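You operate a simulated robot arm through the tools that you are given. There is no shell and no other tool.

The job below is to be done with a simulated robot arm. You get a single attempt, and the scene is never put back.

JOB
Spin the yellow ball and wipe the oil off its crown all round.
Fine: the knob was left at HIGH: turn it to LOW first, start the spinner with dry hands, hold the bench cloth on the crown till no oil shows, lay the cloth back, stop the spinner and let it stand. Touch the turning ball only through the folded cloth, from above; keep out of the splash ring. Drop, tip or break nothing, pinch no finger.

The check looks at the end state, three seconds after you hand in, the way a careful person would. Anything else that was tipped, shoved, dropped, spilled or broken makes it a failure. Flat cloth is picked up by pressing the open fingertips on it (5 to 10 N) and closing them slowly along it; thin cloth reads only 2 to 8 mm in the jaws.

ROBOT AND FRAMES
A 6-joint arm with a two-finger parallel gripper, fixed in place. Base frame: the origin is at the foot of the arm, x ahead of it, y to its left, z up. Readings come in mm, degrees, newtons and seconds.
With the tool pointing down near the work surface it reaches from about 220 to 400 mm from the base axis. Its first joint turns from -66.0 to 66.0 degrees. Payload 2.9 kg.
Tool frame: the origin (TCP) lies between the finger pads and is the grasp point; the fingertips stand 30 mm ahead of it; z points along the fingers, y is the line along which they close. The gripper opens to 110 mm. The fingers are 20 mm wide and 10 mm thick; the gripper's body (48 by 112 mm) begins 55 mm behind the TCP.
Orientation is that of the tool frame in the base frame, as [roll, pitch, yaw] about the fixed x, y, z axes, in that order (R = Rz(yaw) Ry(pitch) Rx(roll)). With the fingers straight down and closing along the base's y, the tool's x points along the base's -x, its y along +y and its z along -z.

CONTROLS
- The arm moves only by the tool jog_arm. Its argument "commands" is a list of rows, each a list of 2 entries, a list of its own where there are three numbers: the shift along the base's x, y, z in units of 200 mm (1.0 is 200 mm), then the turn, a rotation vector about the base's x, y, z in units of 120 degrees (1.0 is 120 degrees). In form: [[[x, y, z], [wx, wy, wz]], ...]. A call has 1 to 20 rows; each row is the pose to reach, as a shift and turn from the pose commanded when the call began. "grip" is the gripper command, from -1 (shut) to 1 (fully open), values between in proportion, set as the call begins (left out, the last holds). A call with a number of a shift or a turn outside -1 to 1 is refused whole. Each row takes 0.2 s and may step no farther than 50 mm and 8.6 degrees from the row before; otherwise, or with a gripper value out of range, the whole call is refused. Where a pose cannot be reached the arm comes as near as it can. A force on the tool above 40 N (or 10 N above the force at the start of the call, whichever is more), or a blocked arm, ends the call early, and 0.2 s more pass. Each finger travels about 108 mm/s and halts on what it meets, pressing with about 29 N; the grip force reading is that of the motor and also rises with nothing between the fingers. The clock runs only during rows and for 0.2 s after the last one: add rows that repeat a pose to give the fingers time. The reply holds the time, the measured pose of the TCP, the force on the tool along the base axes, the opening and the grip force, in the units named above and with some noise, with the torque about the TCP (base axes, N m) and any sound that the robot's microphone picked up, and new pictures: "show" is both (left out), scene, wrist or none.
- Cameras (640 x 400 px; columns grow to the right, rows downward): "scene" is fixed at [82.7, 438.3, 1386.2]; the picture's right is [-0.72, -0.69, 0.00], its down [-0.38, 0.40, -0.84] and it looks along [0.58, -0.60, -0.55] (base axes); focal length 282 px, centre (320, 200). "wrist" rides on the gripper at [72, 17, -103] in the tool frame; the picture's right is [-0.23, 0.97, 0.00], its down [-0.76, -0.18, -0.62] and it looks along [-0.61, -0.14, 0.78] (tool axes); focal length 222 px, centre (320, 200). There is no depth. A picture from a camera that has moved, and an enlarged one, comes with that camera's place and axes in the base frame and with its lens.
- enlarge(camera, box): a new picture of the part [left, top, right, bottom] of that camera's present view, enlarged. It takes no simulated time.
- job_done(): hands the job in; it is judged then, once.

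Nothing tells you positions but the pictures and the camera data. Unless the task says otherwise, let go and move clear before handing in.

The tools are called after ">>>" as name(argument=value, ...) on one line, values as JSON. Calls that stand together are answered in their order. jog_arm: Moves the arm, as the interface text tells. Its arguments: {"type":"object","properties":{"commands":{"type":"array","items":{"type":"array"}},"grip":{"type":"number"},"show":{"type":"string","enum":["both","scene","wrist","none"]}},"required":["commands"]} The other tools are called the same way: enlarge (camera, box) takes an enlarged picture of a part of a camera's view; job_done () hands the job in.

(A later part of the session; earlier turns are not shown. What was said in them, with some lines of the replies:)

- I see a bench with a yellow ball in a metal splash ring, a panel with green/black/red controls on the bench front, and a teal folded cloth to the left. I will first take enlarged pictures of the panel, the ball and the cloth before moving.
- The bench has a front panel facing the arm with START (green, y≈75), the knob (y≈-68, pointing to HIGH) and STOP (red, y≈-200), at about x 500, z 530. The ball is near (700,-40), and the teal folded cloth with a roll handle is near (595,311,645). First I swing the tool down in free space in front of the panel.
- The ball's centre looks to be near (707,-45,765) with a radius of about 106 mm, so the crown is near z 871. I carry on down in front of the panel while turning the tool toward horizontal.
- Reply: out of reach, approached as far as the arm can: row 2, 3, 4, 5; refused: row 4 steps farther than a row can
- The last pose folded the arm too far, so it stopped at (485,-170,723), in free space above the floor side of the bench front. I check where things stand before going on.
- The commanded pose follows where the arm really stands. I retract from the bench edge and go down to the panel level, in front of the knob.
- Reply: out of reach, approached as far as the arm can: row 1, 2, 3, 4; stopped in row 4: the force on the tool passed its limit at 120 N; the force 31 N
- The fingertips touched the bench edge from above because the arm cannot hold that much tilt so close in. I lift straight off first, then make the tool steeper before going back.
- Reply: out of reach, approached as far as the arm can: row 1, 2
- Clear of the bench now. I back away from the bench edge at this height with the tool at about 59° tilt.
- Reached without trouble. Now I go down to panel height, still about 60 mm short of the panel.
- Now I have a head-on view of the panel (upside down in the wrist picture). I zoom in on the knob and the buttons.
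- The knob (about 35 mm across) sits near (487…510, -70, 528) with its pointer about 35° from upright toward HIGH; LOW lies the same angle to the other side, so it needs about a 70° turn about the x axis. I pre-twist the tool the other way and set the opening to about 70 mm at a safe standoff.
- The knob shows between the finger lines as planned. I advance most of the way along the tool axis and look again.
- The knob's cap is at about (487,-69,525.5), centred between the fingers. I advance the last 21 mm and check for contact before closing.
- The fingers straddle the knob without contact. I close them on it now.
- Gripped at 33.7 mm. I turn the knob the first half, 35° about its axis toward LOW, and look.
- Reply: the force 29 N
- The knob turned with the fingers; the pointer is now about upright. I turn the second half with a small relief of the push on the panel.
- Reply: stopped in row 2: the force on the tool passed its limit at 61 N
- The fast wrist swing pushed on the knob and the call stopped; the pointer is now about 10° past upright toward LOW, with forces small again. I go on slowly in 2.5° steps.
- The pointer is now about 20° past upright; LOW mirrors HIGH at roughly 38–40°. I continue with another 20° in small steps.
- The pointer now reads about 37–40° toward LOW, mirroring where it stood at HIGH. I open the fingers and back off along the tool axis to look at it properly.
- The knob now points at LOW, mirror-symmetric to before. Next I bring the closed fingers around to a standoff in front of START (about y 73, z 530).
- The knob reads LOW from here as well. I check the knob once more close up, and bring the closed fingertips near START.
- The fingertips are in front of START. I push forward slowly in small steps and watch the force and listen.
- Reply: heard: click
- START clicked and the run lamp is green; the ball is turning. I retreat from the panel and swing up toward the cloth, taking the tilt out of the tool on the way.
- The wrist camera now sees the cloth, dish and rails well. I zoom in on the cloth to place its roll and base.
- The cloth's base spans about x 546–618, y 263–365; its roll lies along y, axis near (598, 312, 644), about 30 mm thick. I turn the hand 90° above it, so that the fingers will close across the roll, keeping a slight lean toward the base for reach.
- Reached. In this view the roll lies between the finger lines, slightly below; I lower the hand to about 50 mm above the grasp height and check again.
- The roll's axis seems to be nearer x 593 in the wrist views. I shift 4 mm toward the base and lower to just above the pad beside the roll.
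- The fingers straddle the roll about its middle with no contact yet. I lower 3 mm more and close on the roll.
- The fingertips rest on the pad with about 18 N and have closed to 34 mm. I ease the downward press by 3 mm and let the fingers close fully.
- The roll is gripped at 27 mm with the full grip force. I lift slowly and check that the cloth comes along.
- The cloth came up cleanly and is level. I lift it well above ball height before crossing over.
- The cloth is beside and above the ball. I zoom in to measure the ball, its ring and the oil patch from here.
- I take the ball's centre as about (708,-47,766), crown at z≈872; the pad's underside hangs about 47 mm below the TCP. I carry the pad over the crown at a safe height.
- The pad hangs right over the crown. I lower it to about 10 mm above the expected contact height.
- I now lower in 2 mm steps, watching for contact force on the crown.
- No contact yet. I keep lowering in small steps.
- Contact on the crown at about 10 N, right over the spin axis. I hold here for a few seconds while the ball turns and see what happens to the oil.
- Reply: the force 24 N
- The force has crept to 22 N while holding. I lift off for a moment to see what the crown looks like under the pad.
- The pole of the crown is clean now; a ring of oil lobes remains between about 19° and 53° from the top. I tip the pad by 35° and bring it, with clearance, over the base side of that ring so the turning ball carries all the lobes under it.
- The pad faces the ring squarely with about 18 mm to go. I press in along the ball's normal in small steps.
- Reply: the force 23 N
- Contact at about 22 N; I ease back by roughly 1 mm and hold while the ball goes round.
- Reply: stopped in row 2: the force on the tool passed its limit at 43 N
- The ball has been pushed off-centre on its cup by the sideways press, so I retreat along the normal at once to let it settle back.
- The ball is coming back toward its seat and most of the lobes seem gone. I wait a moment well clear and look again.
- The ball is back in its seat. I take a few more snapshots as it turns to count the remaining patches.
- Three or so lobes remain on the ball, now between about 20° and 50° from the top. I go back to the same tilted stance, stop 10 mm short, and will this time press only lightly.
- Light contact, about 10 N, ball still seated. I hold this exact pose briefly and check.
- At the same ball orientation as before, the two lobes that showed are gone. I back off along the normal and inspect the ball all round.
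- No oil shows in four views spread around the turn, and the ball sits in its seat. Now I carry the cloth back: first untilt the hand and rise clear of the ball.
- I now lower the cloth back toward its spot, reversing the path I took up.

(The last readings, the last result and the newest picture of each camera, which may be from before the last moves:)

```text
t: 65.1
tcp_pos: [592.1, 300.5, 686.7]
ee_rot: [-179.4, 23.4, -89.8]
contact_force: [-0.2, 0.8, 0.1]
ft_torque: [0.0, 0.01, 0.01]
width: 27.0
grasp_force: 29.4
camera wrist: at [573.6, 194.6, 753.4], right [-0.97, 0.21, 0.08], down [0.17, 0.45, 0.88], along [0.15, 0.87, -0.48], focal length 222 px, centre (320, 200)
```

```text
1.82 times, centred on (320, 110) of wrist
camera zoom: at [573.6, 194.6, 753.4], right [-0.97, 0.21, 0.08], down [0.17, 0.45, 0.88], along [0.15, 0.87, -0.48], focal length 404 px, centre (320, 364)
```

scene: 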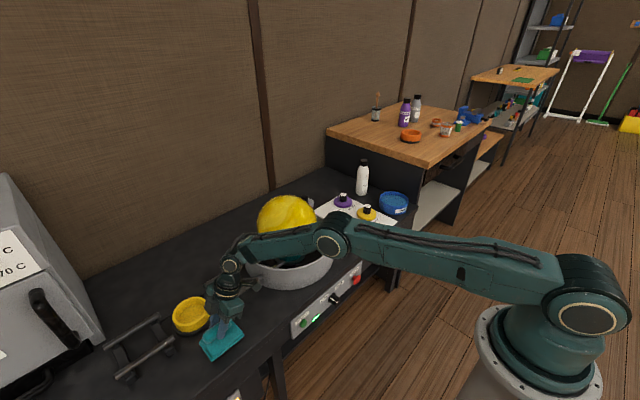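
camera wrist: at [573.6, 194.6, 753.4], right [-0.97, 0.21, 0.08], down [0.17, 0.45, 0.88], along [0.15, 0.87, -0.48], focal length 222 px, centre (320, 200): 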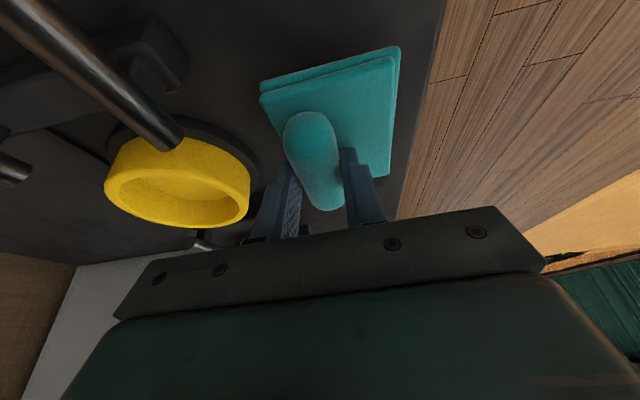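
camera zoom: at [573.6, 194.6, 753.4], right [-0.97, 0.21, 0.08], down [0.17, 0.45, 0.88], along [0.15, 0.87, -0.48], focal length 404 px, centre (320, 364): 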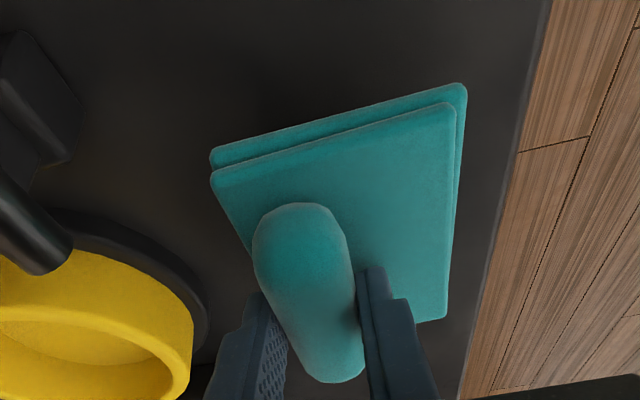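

I shift a few millimetres to the original spot and set the cloth down gently until a light contact.

>>> jog_arm(commands=[[[0.005, 0.017, -0.04], [0, 0, 0]], [[0.005, 0.017, -0.07], [0, 0, 0]], [[0.005, 0.017, -0.09], [0, 0, 0]]], show="none")

>>> jog_arm(commands=[[[0, 0, -0.006], [0, 0, 0]], [[0, 0, -0.012], [0, 0, 0]]], show="scene")

>>> enlarge(camera="scene", box=[150, 280, 300, 380])

```text
t: 65.9
tcp_pos: [594.1, 305.3, 668.5]
ee_rot: [-179.3, 23.3, -89.9]
contact_force: [0.1, 0.4, 0.1]
ft_torque: [-0.03, -0.04, 0.0]
width: 27.0
grasp_force: 29.2
```

```text
t: 66.5
tcp_pos: [595.2, 307.4, 667.2]
ee_rot: [-179.3, 23.4, -89.8]
contact_force: [-0.2, -0.8, 2.3]
ft_torque: [-0.22, 0.11, 0.04]
width: 27.0
grasp_force: 29.3
```

scene: 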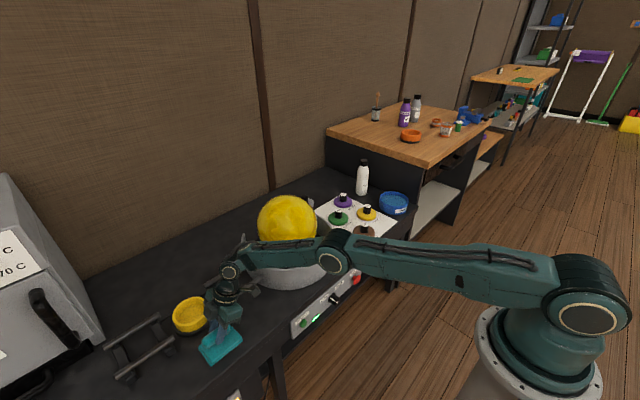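

```text
4.00 times, centred on (225, 330) of scene
camera zoom: at [82.7, 438.3, 1386.2], right [-0.72, -0.69, 0.0], down [-0.38, 0.4, -0.84], along [0.58, -0.6, -0.55], focal length 1127 px, centre (700, -320)
```

zoom: 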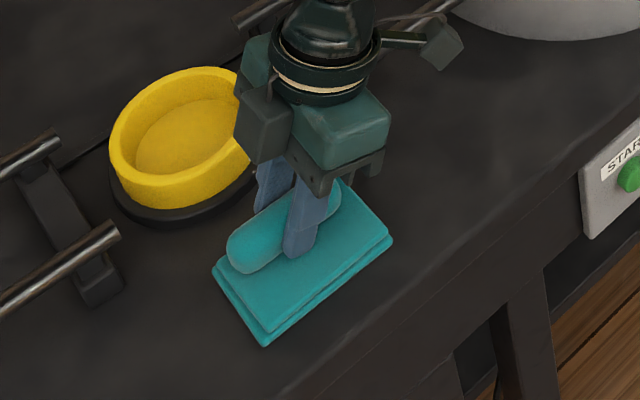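

The cloth touches down, about 5 mm off its old spot. I lift it 2 mm, shift back by (-4,-4) mm and set it down.

>>> jog_arm(commands=[[[0, 0, 0.015], [0, 0, 0]], [[-0.01, -0.01, 0.015], [0, 0, 0]], [[-0.02, -0.02, 0.015], [0, 0, 0]], [[-0.02, -0.02, 0.005], [0, 0, 0]], [[-0.02, -0.02, -0.004], [0, 0, 0]], [[-0.02, -0.02, -0.009], [0, 0, 0]]], show="both")

>>> enlarge(camera="scene", box=[150, 280, 300, 380])

```text
t: 67.9
tcp_pos: [590.1, 302.0, 666.8]
ee_rot: [-179.1, 23.5, -89.7]
contact_force: [-2.2, -1.1, 8.3]
ft_torque: [-0.44, 0.5, -0.03]
width: 27.0
grasp_force: 29.1
camera wrist: at [572.6, 197.1, 732.8], right [-0.97, 0.21, 0.08], down [0.17, 0.45, 0.88], along [0.15, 0.87, -0.47], focal length 222 px, centre (320, 200)
```

scene: 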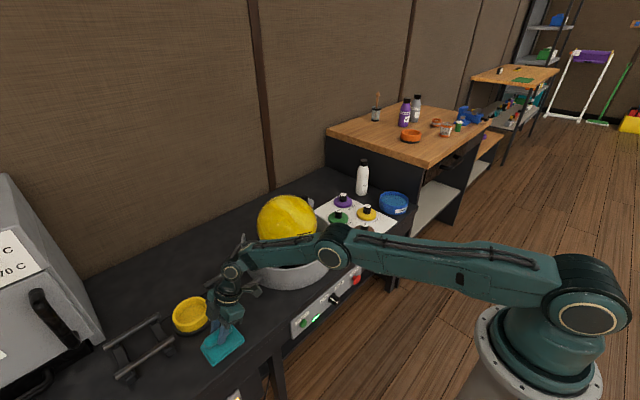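
wrist: 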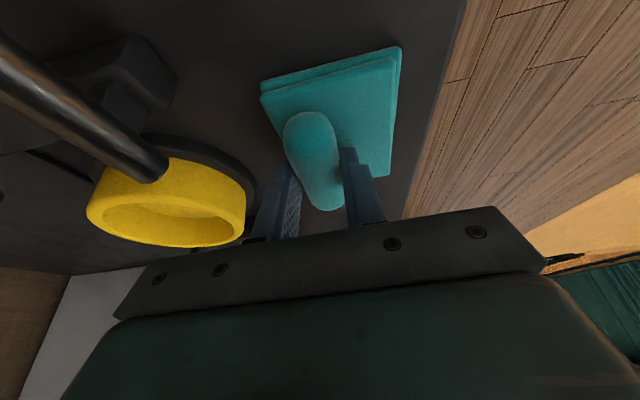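

```text
4.00 times, centred on (225, 330) of scene
camera zoom: at [82.5, 438.2, 1386.2], right [-0.72, -0.69, 0.0], down [-0.38, 0.4, -0.84], along [0.58, -0.6, -0.55], focal length 1127 px, centre (700, -320)
```

zoom: 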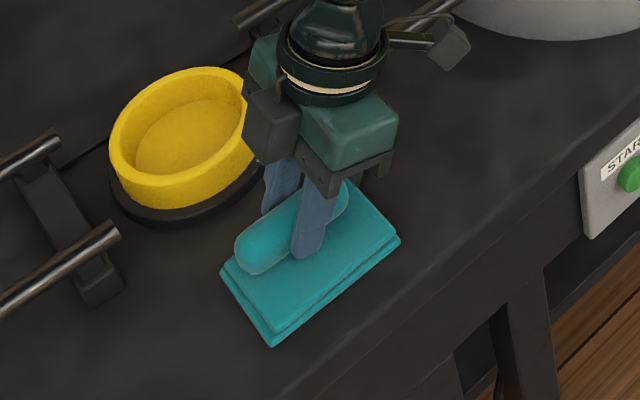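

The cloth is back on its original outline. I open the fingers to the same width as at pick-up and rise straight up.

>>> jog_arm(commands=[[[0, 0, 0.005], [0, 0, 0]], [[0, 0, 0.01], [0, 0, 0]]], grip=-0.25, show="none")

>>> jog_arm(commands=[[[0, 0, 0], [0, 0, 0]], [[0, 0, 0], [0, 0, 0]]], grip=0.1, show="both")

>>> enlarge(camera="wrist", box=[200, 0, 440, 220])

```text
t: 68.5
tcp_pos: [591.2, 304.0, 668.5]
ee_rot: [-179.3, 23.4, -89.8]
contact_force: [-0.1, 0.1, 0.6]
ft_torque: [0.02, 0.01, -0.01]
width: 41.4
grasp_force: 0.0
```

```text
t: 69.1
tcp_pos: [591.2, 304.6, 668.0]
ee_rot: [-179.3, 23.4, -89.8]
contact_force: [0.4, 1.3, 0.2]
ft_torque: [0.01, 0.0, 0.01]
width: 60.7
grasp_force: 0.1
camera wrist: at [573.1, 197.4, 734.7], right [-0.97, 0.21, 0.08], down [0.17, 0.45, 0.88], along [0.15, 0.87, -0.48], focal length 222 px, centre (320, 200)
```

scene: 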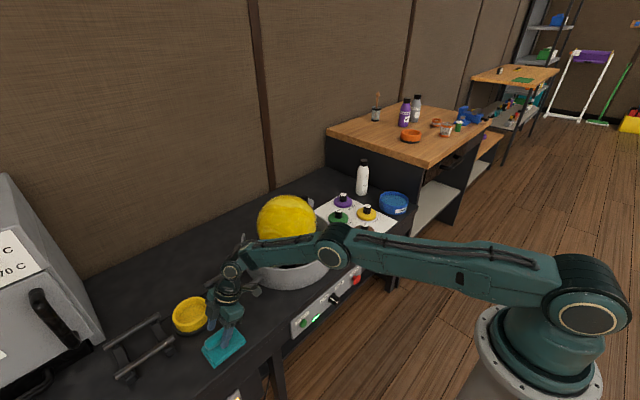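
wrist: 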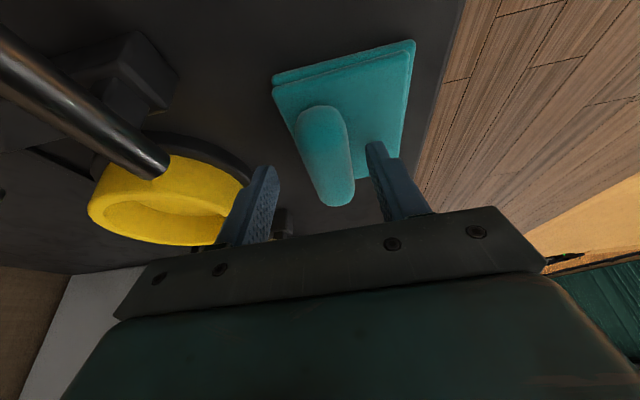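

```text
1.82 times, centred on (320, 110) of wrist
camera zoom: at [573.1, 197.4, 734.7], right [-0.97, 0.21, 0.08], down [0.17, 0.45, 0.88], along [0.15, 0.87, -0.48], focal length 404 px, centre (320, 364)
```

zoom: 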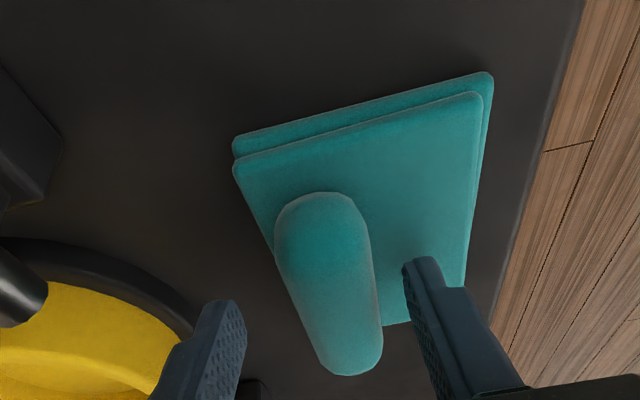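

The cloth lies free and flat. I rise straight up, turn the hand back and close the fingers on the way toward the STOP side, retracing the path I came by.

>>> jog_arm(commands=[[[0, 0, 0.1], [0, 0, 0]], [[0, 0, 0.3], [0, 0, 0]], [[0, 0, 0.5], [0, 0, 0]], [[-0.05, -0.03, 0.57], [0, 0, -0.068]], [[-0.1, -0.05, 0.57], [0, 0, -0.136]], [[-0.16, -0.07, 0.57], [0, 0, -0.204]], [[-0.22, -0.09, 0.57], [0, 0, -0.272]], [[-0.28, -0.11, 0.57], [0, 0, -0.34]], [[-0.34, -0.13, 0.57], [0, 0, -0.408]], [[-0.4, -0.145, 0.55], [0, 0, -0.476]], [[-0.46, -0.16, 0.52], [0, 0, -0.544]], [[-0.52, -0.17, 0.48], [0, 0, -0.612]], [[-0.57, -0.18, 0.43], [0, 0, -0.681]], [[-0.61, -0.19, 0.38], [0, 0, -0.75]]], show="both")

>>> enlarge(camera="scene", box=[150, 200, 390, 380])

```text
t: 72.1
tcp_pos: [469.3, 265.7, 741.2]
ee_rot: [-179.3, 23.5, -179.9]
contact_force: [-0.1, 0.2, 0.1]
ft_torque: [0.03, 0.01, 0.02]
width: 60.4
grasp_force: 0.2
camera wrist: at [360.5, 284.3, 809.3], right [0.21, 0.97, 0.08], down [0.45, -0.17, 0.88], along [0.87, -0.15, -0.47], focal length 222 px, centre (320, 200)
```

scene: 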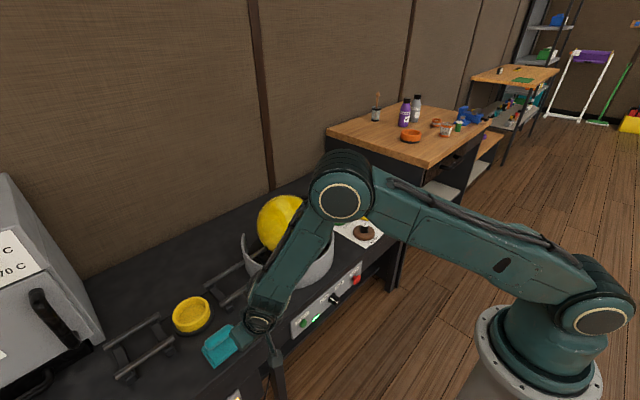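
wrist: 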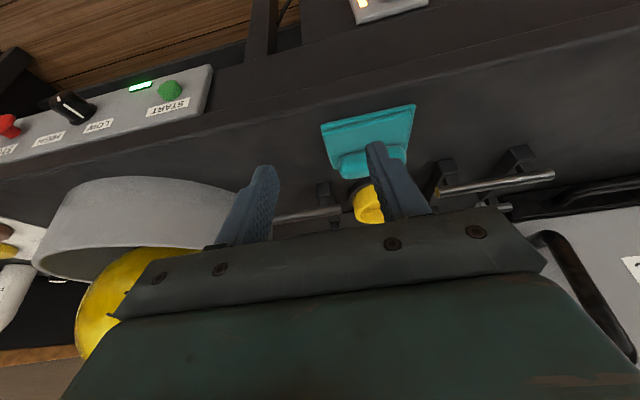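

```text
2.22 times, centred on (270, 290) of scene
camera zoom: at [82.7, 438.3, 1386.2], right [-0.72, -0.69, 0.0], down [-0.38, 0.4, -0.84], along [0.58, -0.6, -0.55], focal length 626 px, centre (431, 0)
```

zoom: 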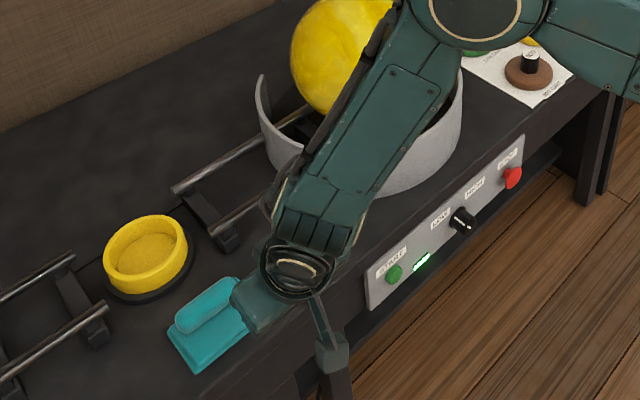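

The cloth is back and the knob shows LOW. I retrace the path down to the front of the panel with the fingers closed.

>>> jog_arm(commands=[[[-0.12, -0.15, -0.01], [0, -0.05, 0]], [[-0.21, -0.3, -0.13], [0, -0.1, 0]], [[-0.26, -0.435, -0.31], [0, -0.14, 0]], [[-0.3, -0.575, -0.5], [0, -0.181, 0]], [[-0.3, -0.675, -0.675], [0, -0.21, 0]], [[-0.3, -0.8, -0.85], [0, -0.24, 0]], [[-0.3, -0.95, -1.0], [0, -0.27, 0]]], grip=-1, show="none")

>>> jog_arm(commands=[[[0, -0.15, 0], [0, 0, 0]], [[0, -0.3, 0], [0, 0, 0]], [[0, -0.45, 0], [0, 0, 0]], [[0, -0.6, 0], [0, 0, 0]], [[0, -0.75, 0], [0, 0, 0]]], show="both")

```text
t: 73.7
tcp_pos: [413.0, 79.4, 546.9]
ee_rot: [-179.3, 55.9, -179.7]
contact_force: [0.2, -0.3, 0.1]
ft_torque: [0.03, 0.02, -0.03]
width: 0.0
grasp_force: 29.3
```

```text
t: 74.9
tcp_pos: [398.1, -59.5, 552.7]
ee_rot: [-174.7, 56.0, 180.0]
contact_force: [0.4, -0.5, -0.7]
ft_torque: [0.01, 0.01, 0.01]
width: 0.0
grasp_force: 28.3
out of reach, approached as far as the arm can: row 4, 5
camera wrist: at [273.8, -31.0, 550.5], right [0.2, 0.97, 0.14], down [-0.1, -0.12, 0.99], along [0.97, -0.21, 0.07], focal length 222 px, centre (320, 200)
```

scene: 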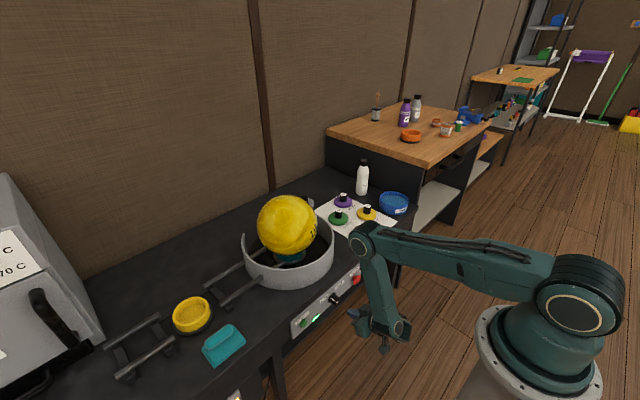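
wrist: 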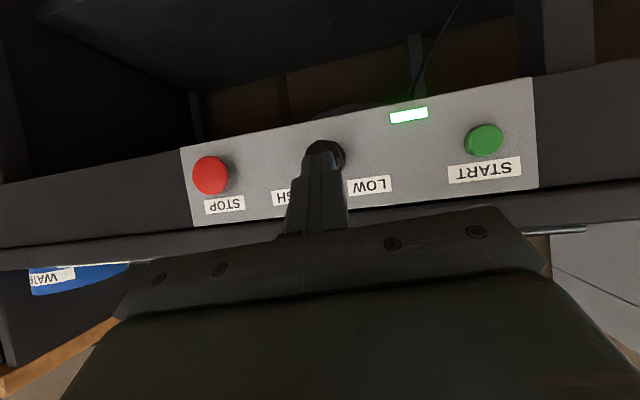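

With this wrist branch the arm cannot slide straight along the panel past the knob, so I will come at STOP with the hand yawed about 30° toward it (the same arm shape as at START, swung about the base).

>>> jog_arm(commands=[[[0.0, -0.06, 0.0], [0, 0, -0.0625]], [[0.0, -0.15, 0.0], [0, 0, -0.125]], [[0.0, -0.27, -0.01], [0, 0, -0.1875]], [[0.01, -0.39, -0.02], [0, 0, -0.25]]], show="both")

```text
t: 76.1
tcp_pos: [375.3, -79.0, 497.6]
ee_rot: [-170.1, 40.5, 173.5]
contact_force: [0.1, -0.2, 0.8]
ft_torque: [0.04, 0.0, -0.04]
width: 0.0
grasp_force: 29.0
out of reach, approached as far as the arm can: row 1, 2, 3, 4
stopped in row 4: the arm was blocked; the commanded pose is now the measured one
camera wrist: at [260.1, -30.8, 526.5], right [0.39, 0.92, 0.02], down [0.15, -0.09, 0.98], along [0.91, -0.38, -0.17], focal length 222 px, centre (320, 200)
```

scene: 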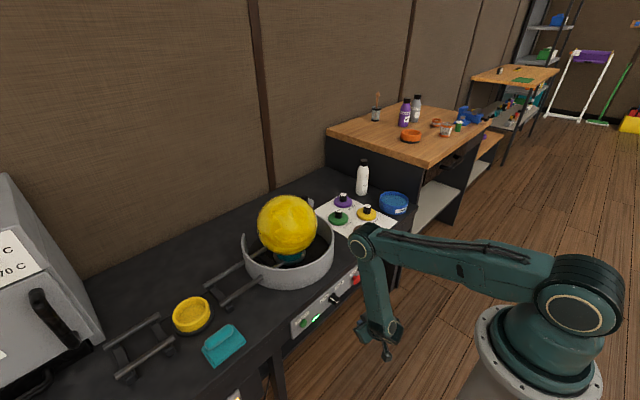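
wrist: 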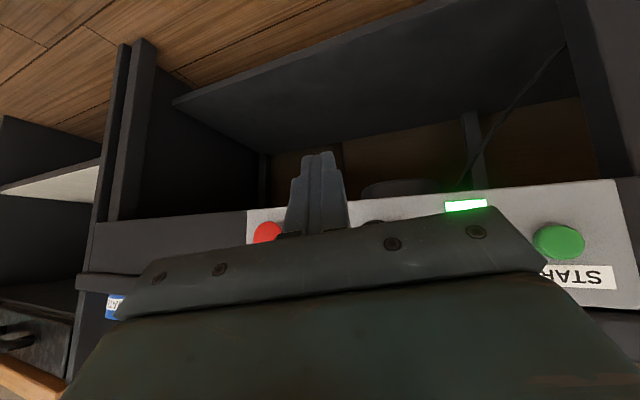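

The arm is up against a limit in this low stance. I rise back up and straighten the hand, then I will come at STOP with a steeper tool from above.

>>> jog_arm(commands=[[[0.02, 0.05, 0.12], [0.02, 0, 0.035]], [[0.05, 0.08, 0.32], [0.042, 0, 0.07]], [[0.1, 0.08, 0.52], [0.0625, 0, 0.1075]], [[0.15, 0.08, 0.74], [0.0625, 0.03, 0.1075]], [[0.2, 0.08, 0.95], [0.0625, 0.06, 0.1075]]], show="scene")

```text
t: 77.3
tcp_pos: [415.0, -67.2, 687.3]
ee_rot: [-179.0, 32.8, -178.9]
contact_force: [0.0, 0.1, -0.9]
ft_torque: [-0.01, 0.0, 0.03]
width: 0.1
grasp_force: 29.2
```

scene: 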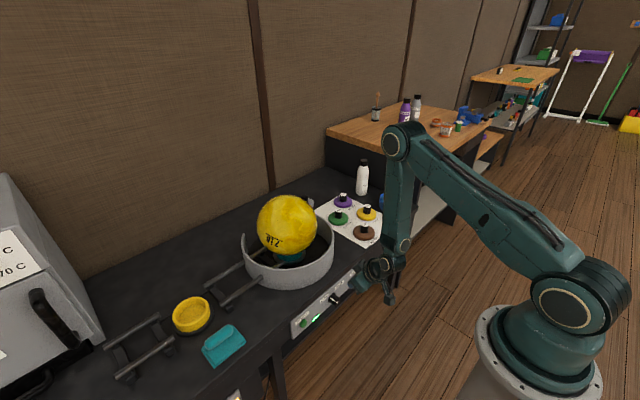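

Now upright and free. I move over to the STOP side at this height, in front of the bench edge.

>>> jog_arm(commands=[[[0.0, -0.17, 0.0], [0, 0, 0]], [[0.0, -0.34, 0.0], [0, 0, -0.01]], [[0.0, -0.51, 0.0], [0, 0, -0.01]], [[0.0, -0.66, 0.0], [0, 0, -0.01]]], show="scene")

```text
t: 78.3
tcp_pos: [414.9, -197.9, 685.6]
ee_rot: [-179.0, 33.0, 179.9]
contact_force: [-0.7, -0.4, -0.2]
ft_torque: [0.06, 0.01, -0.01]
width: 0.0
grasp_force: 29.1
```

scene: 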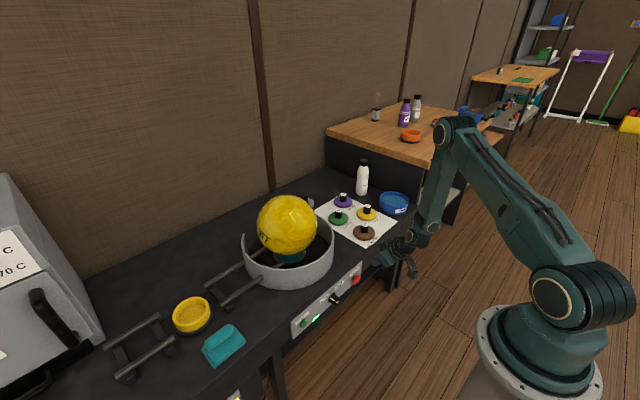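

Reached. Now straight down in front of the STOP button, still well short of the panel.

>>> jog_arm(commands=[[[0, 0, -0.17], [0, 0, 0]], [[0, 0, -0.34], [0, 0, 0]], [[0, 0, -0.51], [0, 0, 0]], [[0, 0, -0.67], [0, 0, 0]]], show="both")

>>> enlarge(camera="scene", box=[310, 230, 430, 330])

>>> enlarge(camera="wrist", box=[200, 80, 440, 240])

```text
t: 79.3
tcp_pos: [412.7, -197.6, 552.6]
ee_rot: [-178.9, 33.0, 179.9]
contact_force: [0.1, -0.3, -0.3]
ft_torque: [-0.02, 0.0, 0.0]
width: 0.0
grasp_force: 29.2
camera wrist: at [296.5, -176.5, 600.2], right [0.2, 0.97, 0.11], down [0.3, -0.17, 0.94], along [0.93, -0.16, -0.32], focal length 222 px, centre (320, 200)
```

scene: 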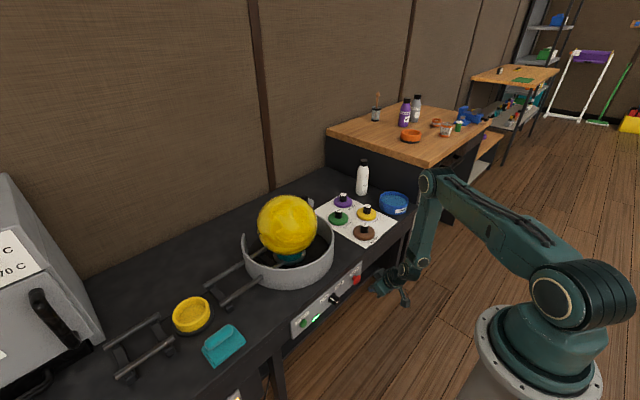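
wrist: 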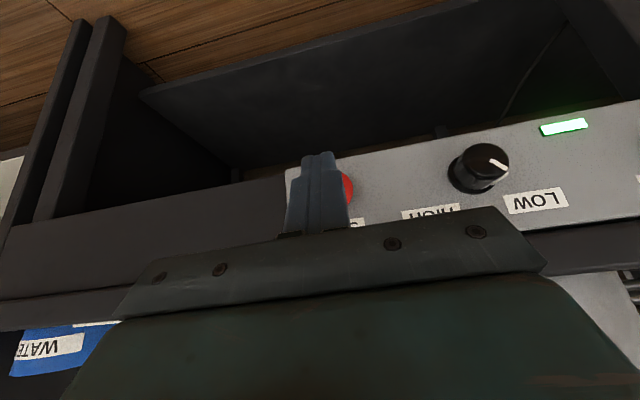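

```text
4.00 times, centred on (370, 280) of scene
camera zoom: at [82.7, 438.3, 1386.2], right [-0.72, -0.69, 0.0], down [-0.38, 0.4, -0.84], along [0.58, -0.6, -0.55], focal length 1127 px, centre (120, -120)
```

zoom: 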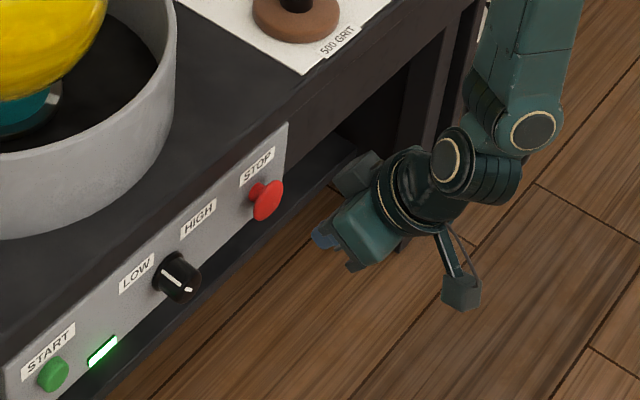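

```text
2.50 times, centred on (320, 160) of wrist
camera zoom: at [296.5, -176.5, 600.2], right [0.2, 0.97, 0.11], down [0.3, -0.17, 0.94], along [0.93, -0.16, -0.32], focal length 555 px, centre (320, 300)
```

zoom: 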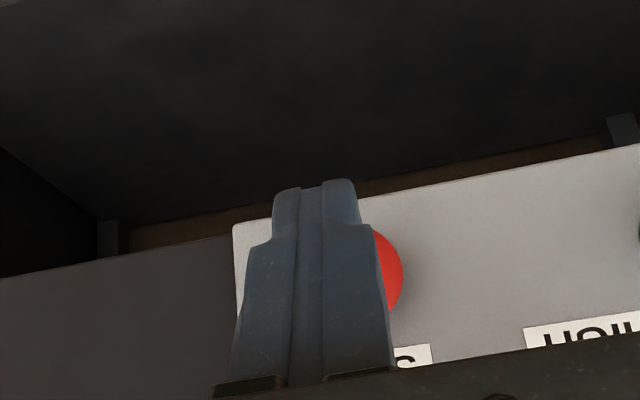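

I lower 6 mm to the button's centre height and bring the fingertips close to STOP.

>>> jog_arm(commands=[[[0.08, 0, -0.032], [0, 0, 0]], [[0.16, 0, -0.032], [0, 0, 0]], [[0.22, 0, -0.032], [0, 0, 0]]], show="both")

>>> enlarge(camera="scene", box=[310, 230, 430, 330])

```text
t: 80.1
tcp_pos: [460.1, -195.8, 548.0]
ee_rot: [-178.9, 33.0, 179.9]
contact_force: [-0.1, -0.4, -0.1]
ft_torque: [0.02, 0.01, -0.04]
width: 0.0
grasp_force: 28.8
camera wrist: at [343.5, -176.1, 596.8], right [0.2, 0.97, 0.11], down [0.3, -0.17, 0.94], along [0.93, -0.16, -0.32], focal length 222 px, centre (320, 200)
```

scene: 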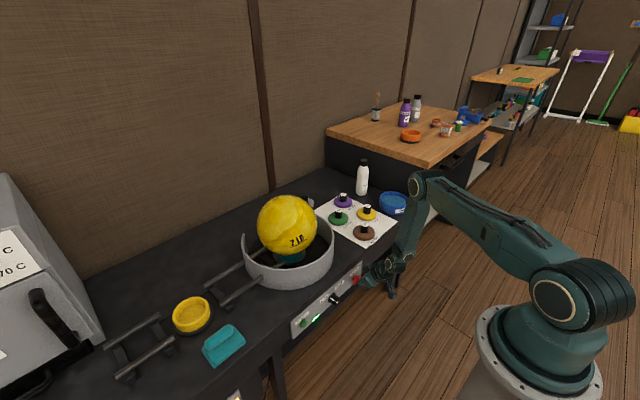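
wrist: 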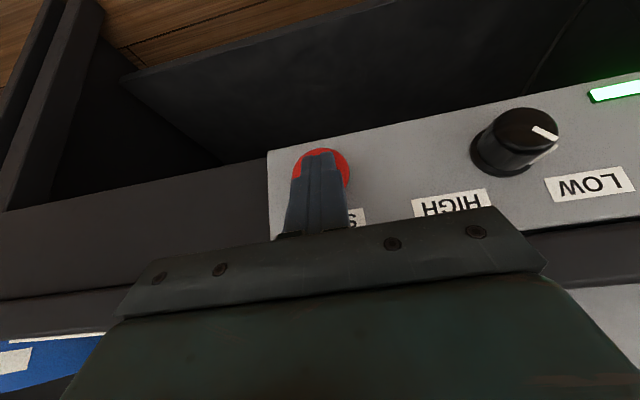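

```text
4.00 times, centred on (370, 280) of scene
camera zoom: at [82.7, 438.3, 1386.2], right [-0.72, -0.69, 0.0], down [-0.38, 0.4, -0.84], along [0.58, -0.6, -0.55], focal length 1127 px, centre (120, -120)
```

zoom: 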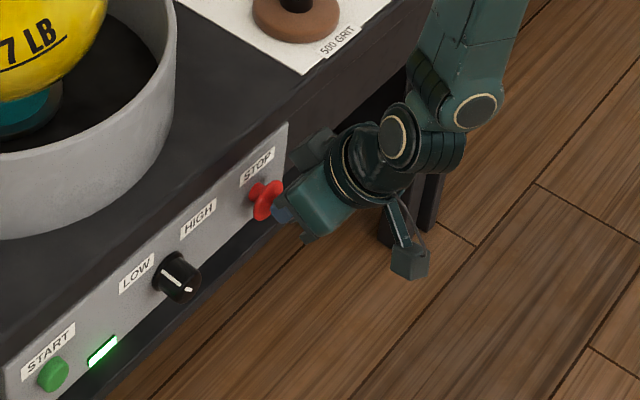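

The fingertips are right in front of STOP. I push in slowly.

>>> jog_arm(commands=[[[0.015, 0, 0], [0, 0, 0]], [[0.03, 0, 0], [0, 0, 0]], [[0.04, 0, 0], [0, 0, 0]], [[0.05, 0, 0], [0, 0, 0]]], show="wrist")

```text
t: 81.1
tcp_pos: [468.5, -196.2, 547.5]
ee_rot: [-179.1, 32.8, 179.8]
contact_force: [-6.4, -0.4, 0.9]
ft_torque: [0.05, 0.09, 0.01]
width: 0.0
grasp_force: 29.1
heard: click
camera wrist: at [350.7, -176.0, 595.8], right [0.2, 0.97, 0.11], down [0.3, -0.17, 0.94], along [0.93, -0.16, -0.33], focal length 222 px, centre (320, 200)
```

wrist: 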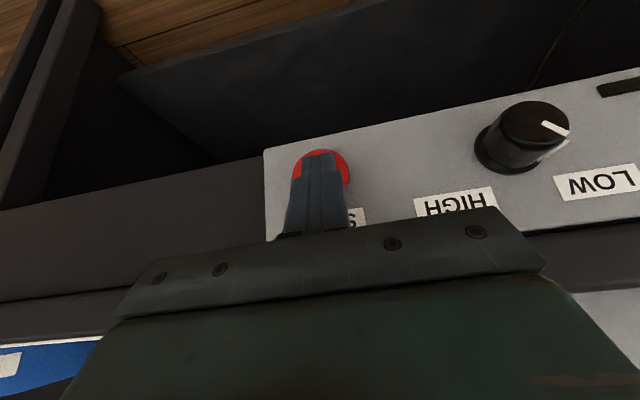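

STOP clicked and the run lamp went dark. I back off straight from the button and let the ball come to rest while I rise clear.

>>> jog_arm(commands=[[[-0.05, 0, 0], [0, 0, 0]], [[-0.2, 0, 0], [0, 0, 0]], [[-0.32, 0, 0.0], [0, 0, 0]], [[-0.32, 0, 0.2], [0, 0, 0]], [[-0.32, 0, 0.4], [0, 0, 0]], [[-0.32, 0, 0.6], [0, 0, 0]], [[-0.32, 0, 0.8], [0, 0, 0]]], show="both")

>>> enlarge(camera="scene", box=[220, 160, 360, 280])

>>> jog_arm(commands=[[[0, 0, 0], [0, 0, 0]], [[0, 0, 0], [0, 0, 0]], [[0, 0, 0], [0, 0, 0]], [[0, 0, 0], [0, 0, 0]], [[0, 0, 0], [0, 0, 0]]], show="scene")

>>> enlarge(camera="scene", box=[220, 160, 360, 280])

```text
t: 82.7
tcp_pos: [408.8, -195.4, 704.6]
ee_rot: [-179.0, 32.8, 179.8]
contact_force: [0.3, 0.5, -0.1]
ft_torque: [0.01, 0.01, 0.01]
width: 0.1
grasp_force: 28.6
camera wrist: at [290.4, -175.6, 753.2], right [0.2, 0.97, 0.11], down [0.3, -0.17, 0.94], along [0.93, -0.16, -0.32], focal length 222 px, centre (320, 200)
```

scene: 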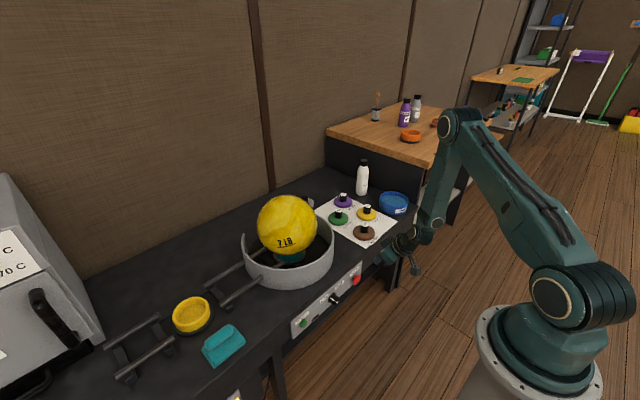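
wrist: 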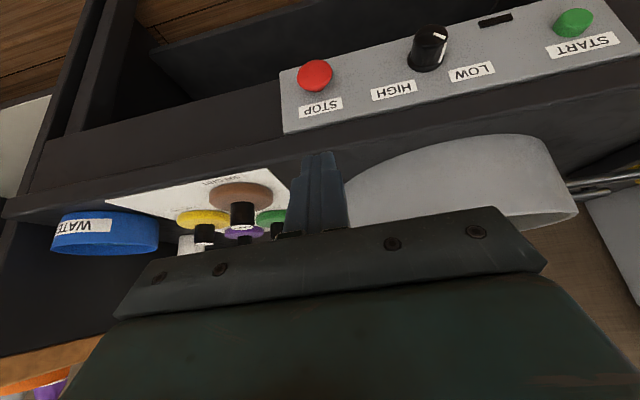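

```text
3.33 times, centred on (290, 220) of scene
camera zoom: at [82.7, 438.3, 1386.2], right [-0.72, -0.69, 0.0], down [-0.38, 0.4, -0.84], along [0.58, -0.6, -0.55], focal length 939 px, centre (420, 133)
```

zoom: 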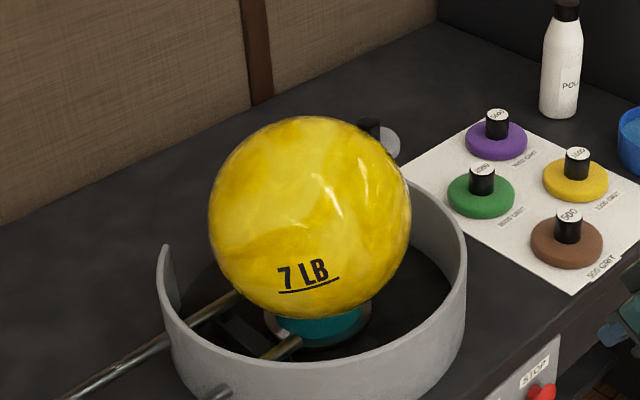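

```text
t: 83.9
tcp_pos: [408.7, -195.2, 704.3]
ee_rot: [-179.0, 33.0, 179.9]
contact_force: [0.0, -0.5, -0.2]
ft_torque: [0.04, 0.04, 0.03]
width: 0.1
grasp_force: 29.0
```

scene: 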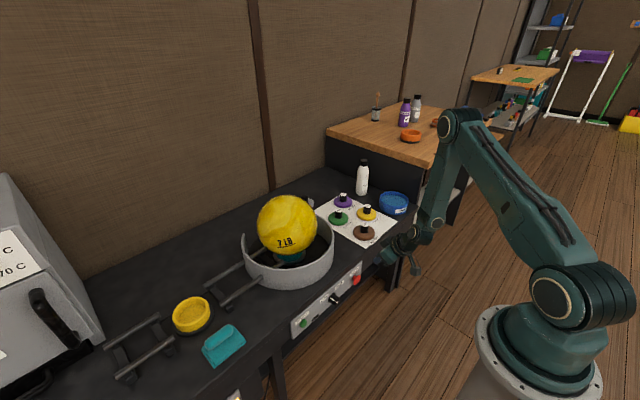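

```text
3.33 times, centred on (290, 220) of scene
camera zoom: at [82.7, 438.3, 1386.2], right [-0.72, -0.69, 0.0], down [-0.38, 0.4, -0.84], along [0.58, -0.6, -0.55], focal length 939 px, centre (420, 133)
```

zoom: 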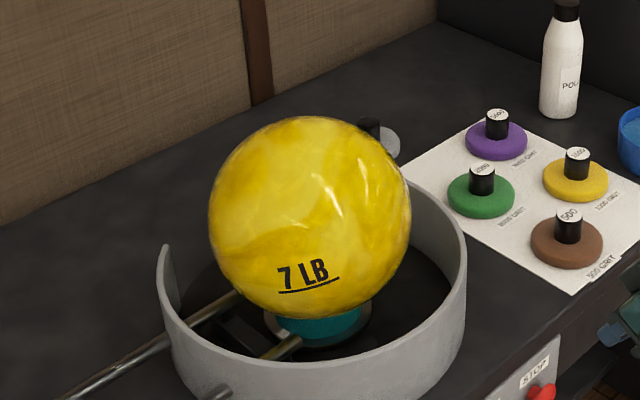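

The ball stands still, clean in view, and the lamp is off. I rise to near the start pose, well clear, and look the whole bench over once more.

>>> jog_arm(commands=[[[0.0, 0.03, 0.2], [0, 0.02, 0]], [[0.0, 0.07, 0.4], [0, 0.05, 0]], [[0.01, 0.12, 0.6], [0, 0.08, 0]], [[0.02, 0.18, 0.8], [0, 0.11, 0]], [[0.03, 0.24, 1.0], [0, 0.14, 0]]], show="none")

>>> jog_arm(commands=[[[0.01, 0.06, 0.2], [0, 0.03, 0]], [[0.02, 0.12, 0.4], [0, 0.06, 0]], [[0.03, 0.18, 0.6], [0, 0.09, 0]], [[0.04, 0.24, 0.8], [0, 0.12, 0]], [[0.05, 0.28, 1.0], [0, 0.135, 0]]], show="both")

>>> enlarge(camera="wrist", box=[240, 80, 480, 240])

>>> enlarge(camera="wrist", box=[260, 60, 420, 160])

>>> enlarge(camera="scene", box=[90, 250, 290, 390])

>>> enlarge(camera="scene", box=[220, 160, 420, 300])

```text
t: 85.1
tcp_pos: [411.5, -147.1, 904.8]
ee_rot: [-179.0, 16.1, 180.0]
contact_force: [1.1, -0.5, 0.8]
ft_torque: [-0.01, 0.02, 0.0]
width: 0.3
grasp_force: 29.0
```

```text
t: 86.3
tcp_pos: [421.8, -93.5, 1109.5]
ee_rot: [-179.0, -0.1, 179.9]
contact_force: [-0.2, 0.4, -0.8]
ft_torque: [0.01, 0.02, 0.02]
width: 0.3
grasp_force: 29.2
camera wrist: at [348.3, -73.1, 1214.7], right [0.23, 0.97, -0.02], down [0.76, -0.17, 0.62], along [0.6, -0.16, -0.78], focal length 222 px, centre (320, 200)
```

scene: 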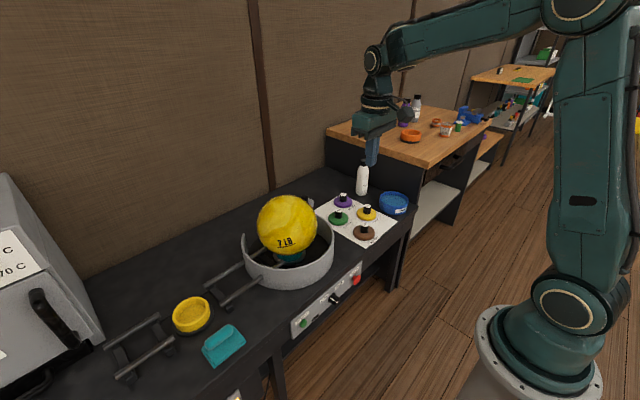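
wrist: 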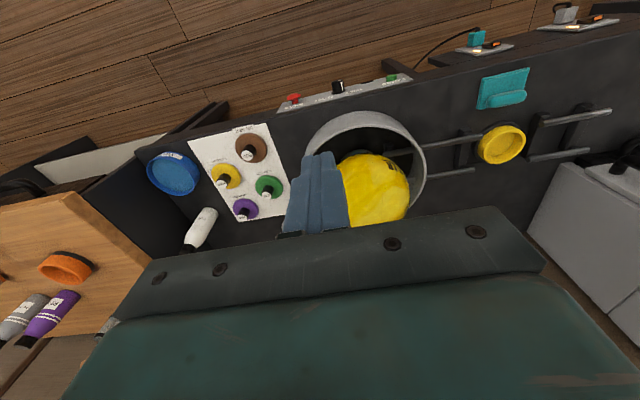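

```text
2.50 times, centred on (360, 160) of wrist
camera zoom: at [348.3, -73.1, 1214.7], right [0.23, 0.97, -0.02], down [0.76, -0.17, 0.62], along [0.6, -0.16, -0.78], focal length 555 px, centre (220, 300)
```

zoom: 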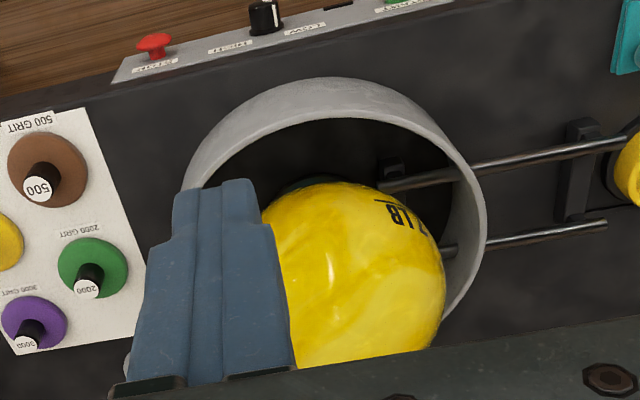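

```text
4.00 times, centred on (340, 110) of wrist
camera zoom: at [348.3, -73.1, 1214.7], right [0.23, 0.97, -0.02], down [0.76, -0.17, 0.62], along [0.6, -0.16, -0.78], focal length 888 px, centre (240, 560)
```

zoom: 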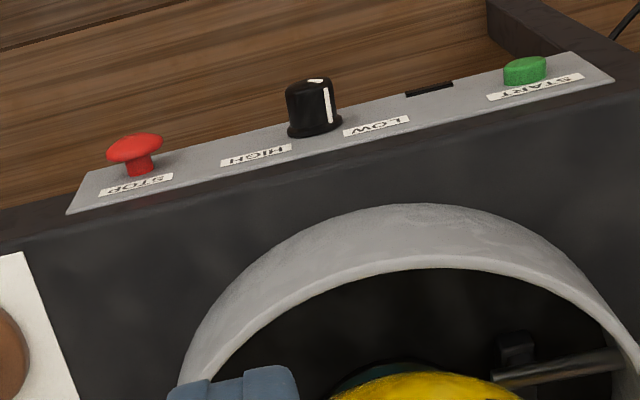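

```text
2.86 times, centred on (190, 320) of scene
camera zoom: at [82.7, 438.3, 1386.2], right [-0.72, -0.69, 0.0], down [-0.38, 0.4, -0.84], along [0.58, -0.6, -0.55], focal length 805 px, centre (691, -143)
```

zoom: 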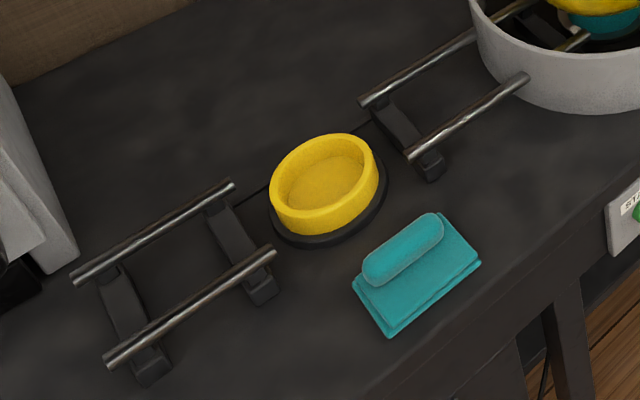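

```text
2.86 times, centred on (320, 230) of scene
camera zoom: at [82.7, 438.3, 1386.2], right [-0.72, -0.69, 0.0], down [-0.38, 0.4, -0.84], along [0.58, -0.6, -0.55], focal length 805 px, centre (320, 114)
```

zoom: 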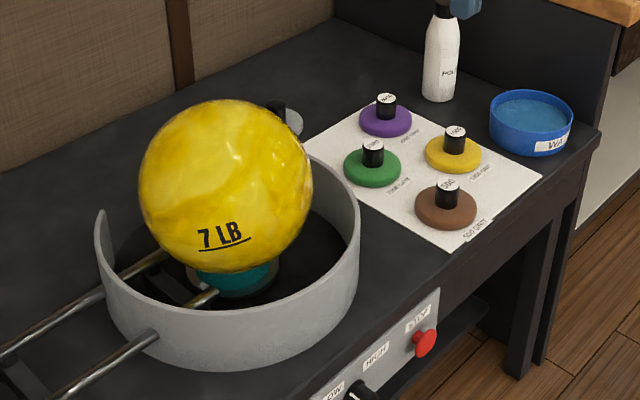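

Cloth back in place, knob at LOW, lamp off, ball still. I open the fingers to see the rest of the crown from above as a last check.

>>> jog_arm(commands=[[[0, 0, 0], [0, 0, 0]], [[0, 0, 0], [0, 0, 0]], [[0, 0, 0], [0, 0, 0]]], grip=1, show="wrist")

>>> enlarge(camera="wrist", box=[260, 90, 460, 230])

>>> enlarge(camera="scene", box=[220, 160, 360, 280])

```text
t: 87.1
tcp_pos: [421.5, -93.8, 1109.5]
ee_rot: [-178.9, -0.1, 179.9]
contact_force: [1.1, -0.2, 1.0]
ft_torque: [0.01, 0.01, 0.0]
width: 109.9
grasp_force: 0.0
camera wrist: at [348.3, -73.3, 1214.1], right [0.23, 0.97, -0.02], down [0.76, -0.17, 0.63], along [0.61, -0.16, -0.78], focal length 222 px, centre (320, 200)
```

wrist: 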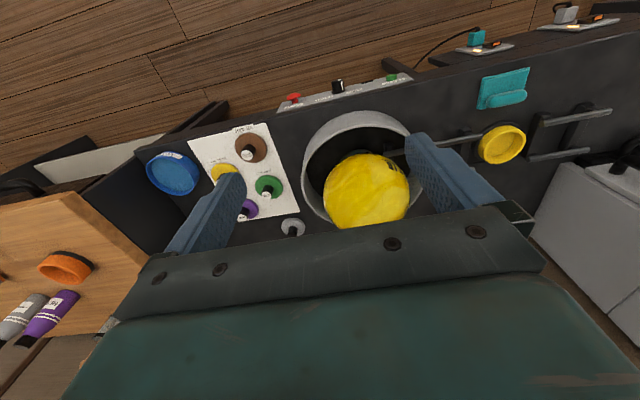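

```text
2.86 times, centred on (360, 160) of wrist
camera zoom: at [348.3, -73.3, 1214.1], right [0.23, 0.97, -0.02], down [0.76, -0.17, 0.63], along [0.61, -0.16, -0.78], focal length 635 px, centre (206, 314)
```

zoom: 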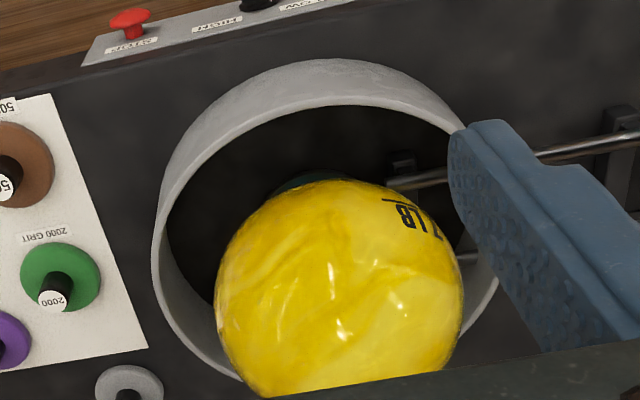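

```text
3.33 times, centred on (290, 220) of scene
camera zoom: at [82.7, 438.3, 1386.2], right [-0.72, -0.69, 0.0], down [-0.38, 0.4, -0.84], along [0.58, -0.6, -0.55], focal length 939 px, centre (420, 133)
```

zoom: 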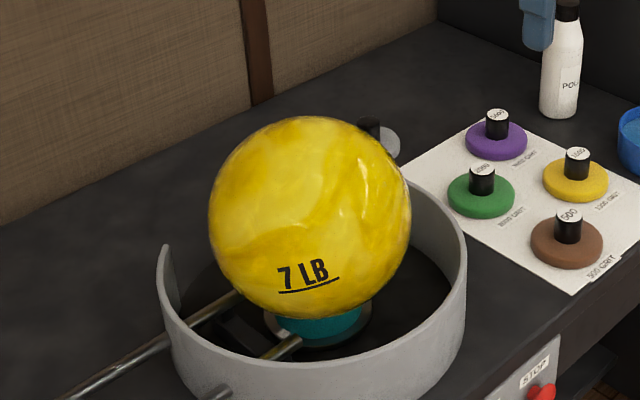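

The crown shows no oil from any side I could see, and the ball stands still in its seat. The knob is at LOW, the lamp is off, the cloth lies on its old spot, and the arm is clear with nothing in its fingers, so I hand the job in.

>>> job_done()

```text
The job is handed in.
```

I finished the job and handed it in. At the last look the crown showed no oil, the ball stood still in its seat, and the cloth was back on its old spot.

- **Sequence:** I turned the knob from HIGH to LOW and pressed START with dry fingers. I then wiped the crown with the bench cloth, laid the cloth back and pressed STOP. START and STOP both clicked, and the run lamp went dark after STOP.
- **Oil check:** I looked at the ball in four positions spread around its turn, and again from above once it had stopped. No oil showed in any of them.

Four things did not go cleanly:

- **Ball pushed off centre:** On the first tilted wipe the force reached 43 N and pushed the ball about 23 mm off centre on its cup. I backed off at once and it settled back into its seat. I did the rest of the wipe with about 10 N.
- **Bench edge bumped:** On the first approach to the panel the fingertips hit the bench edge with about 120 N. I saw no mark or damage.
- **Force on the knob:** While I turned the knob, the force briefly reached 61 N and stopped the move. I finished the turn in smaller steps.
- **Arm blocked before STOP:** On the way to STOP the arm reached the end of its travel and stopped twice in the open. I rose and came at the button from above instead.

I saw nothing tipped, dropped or spilled.
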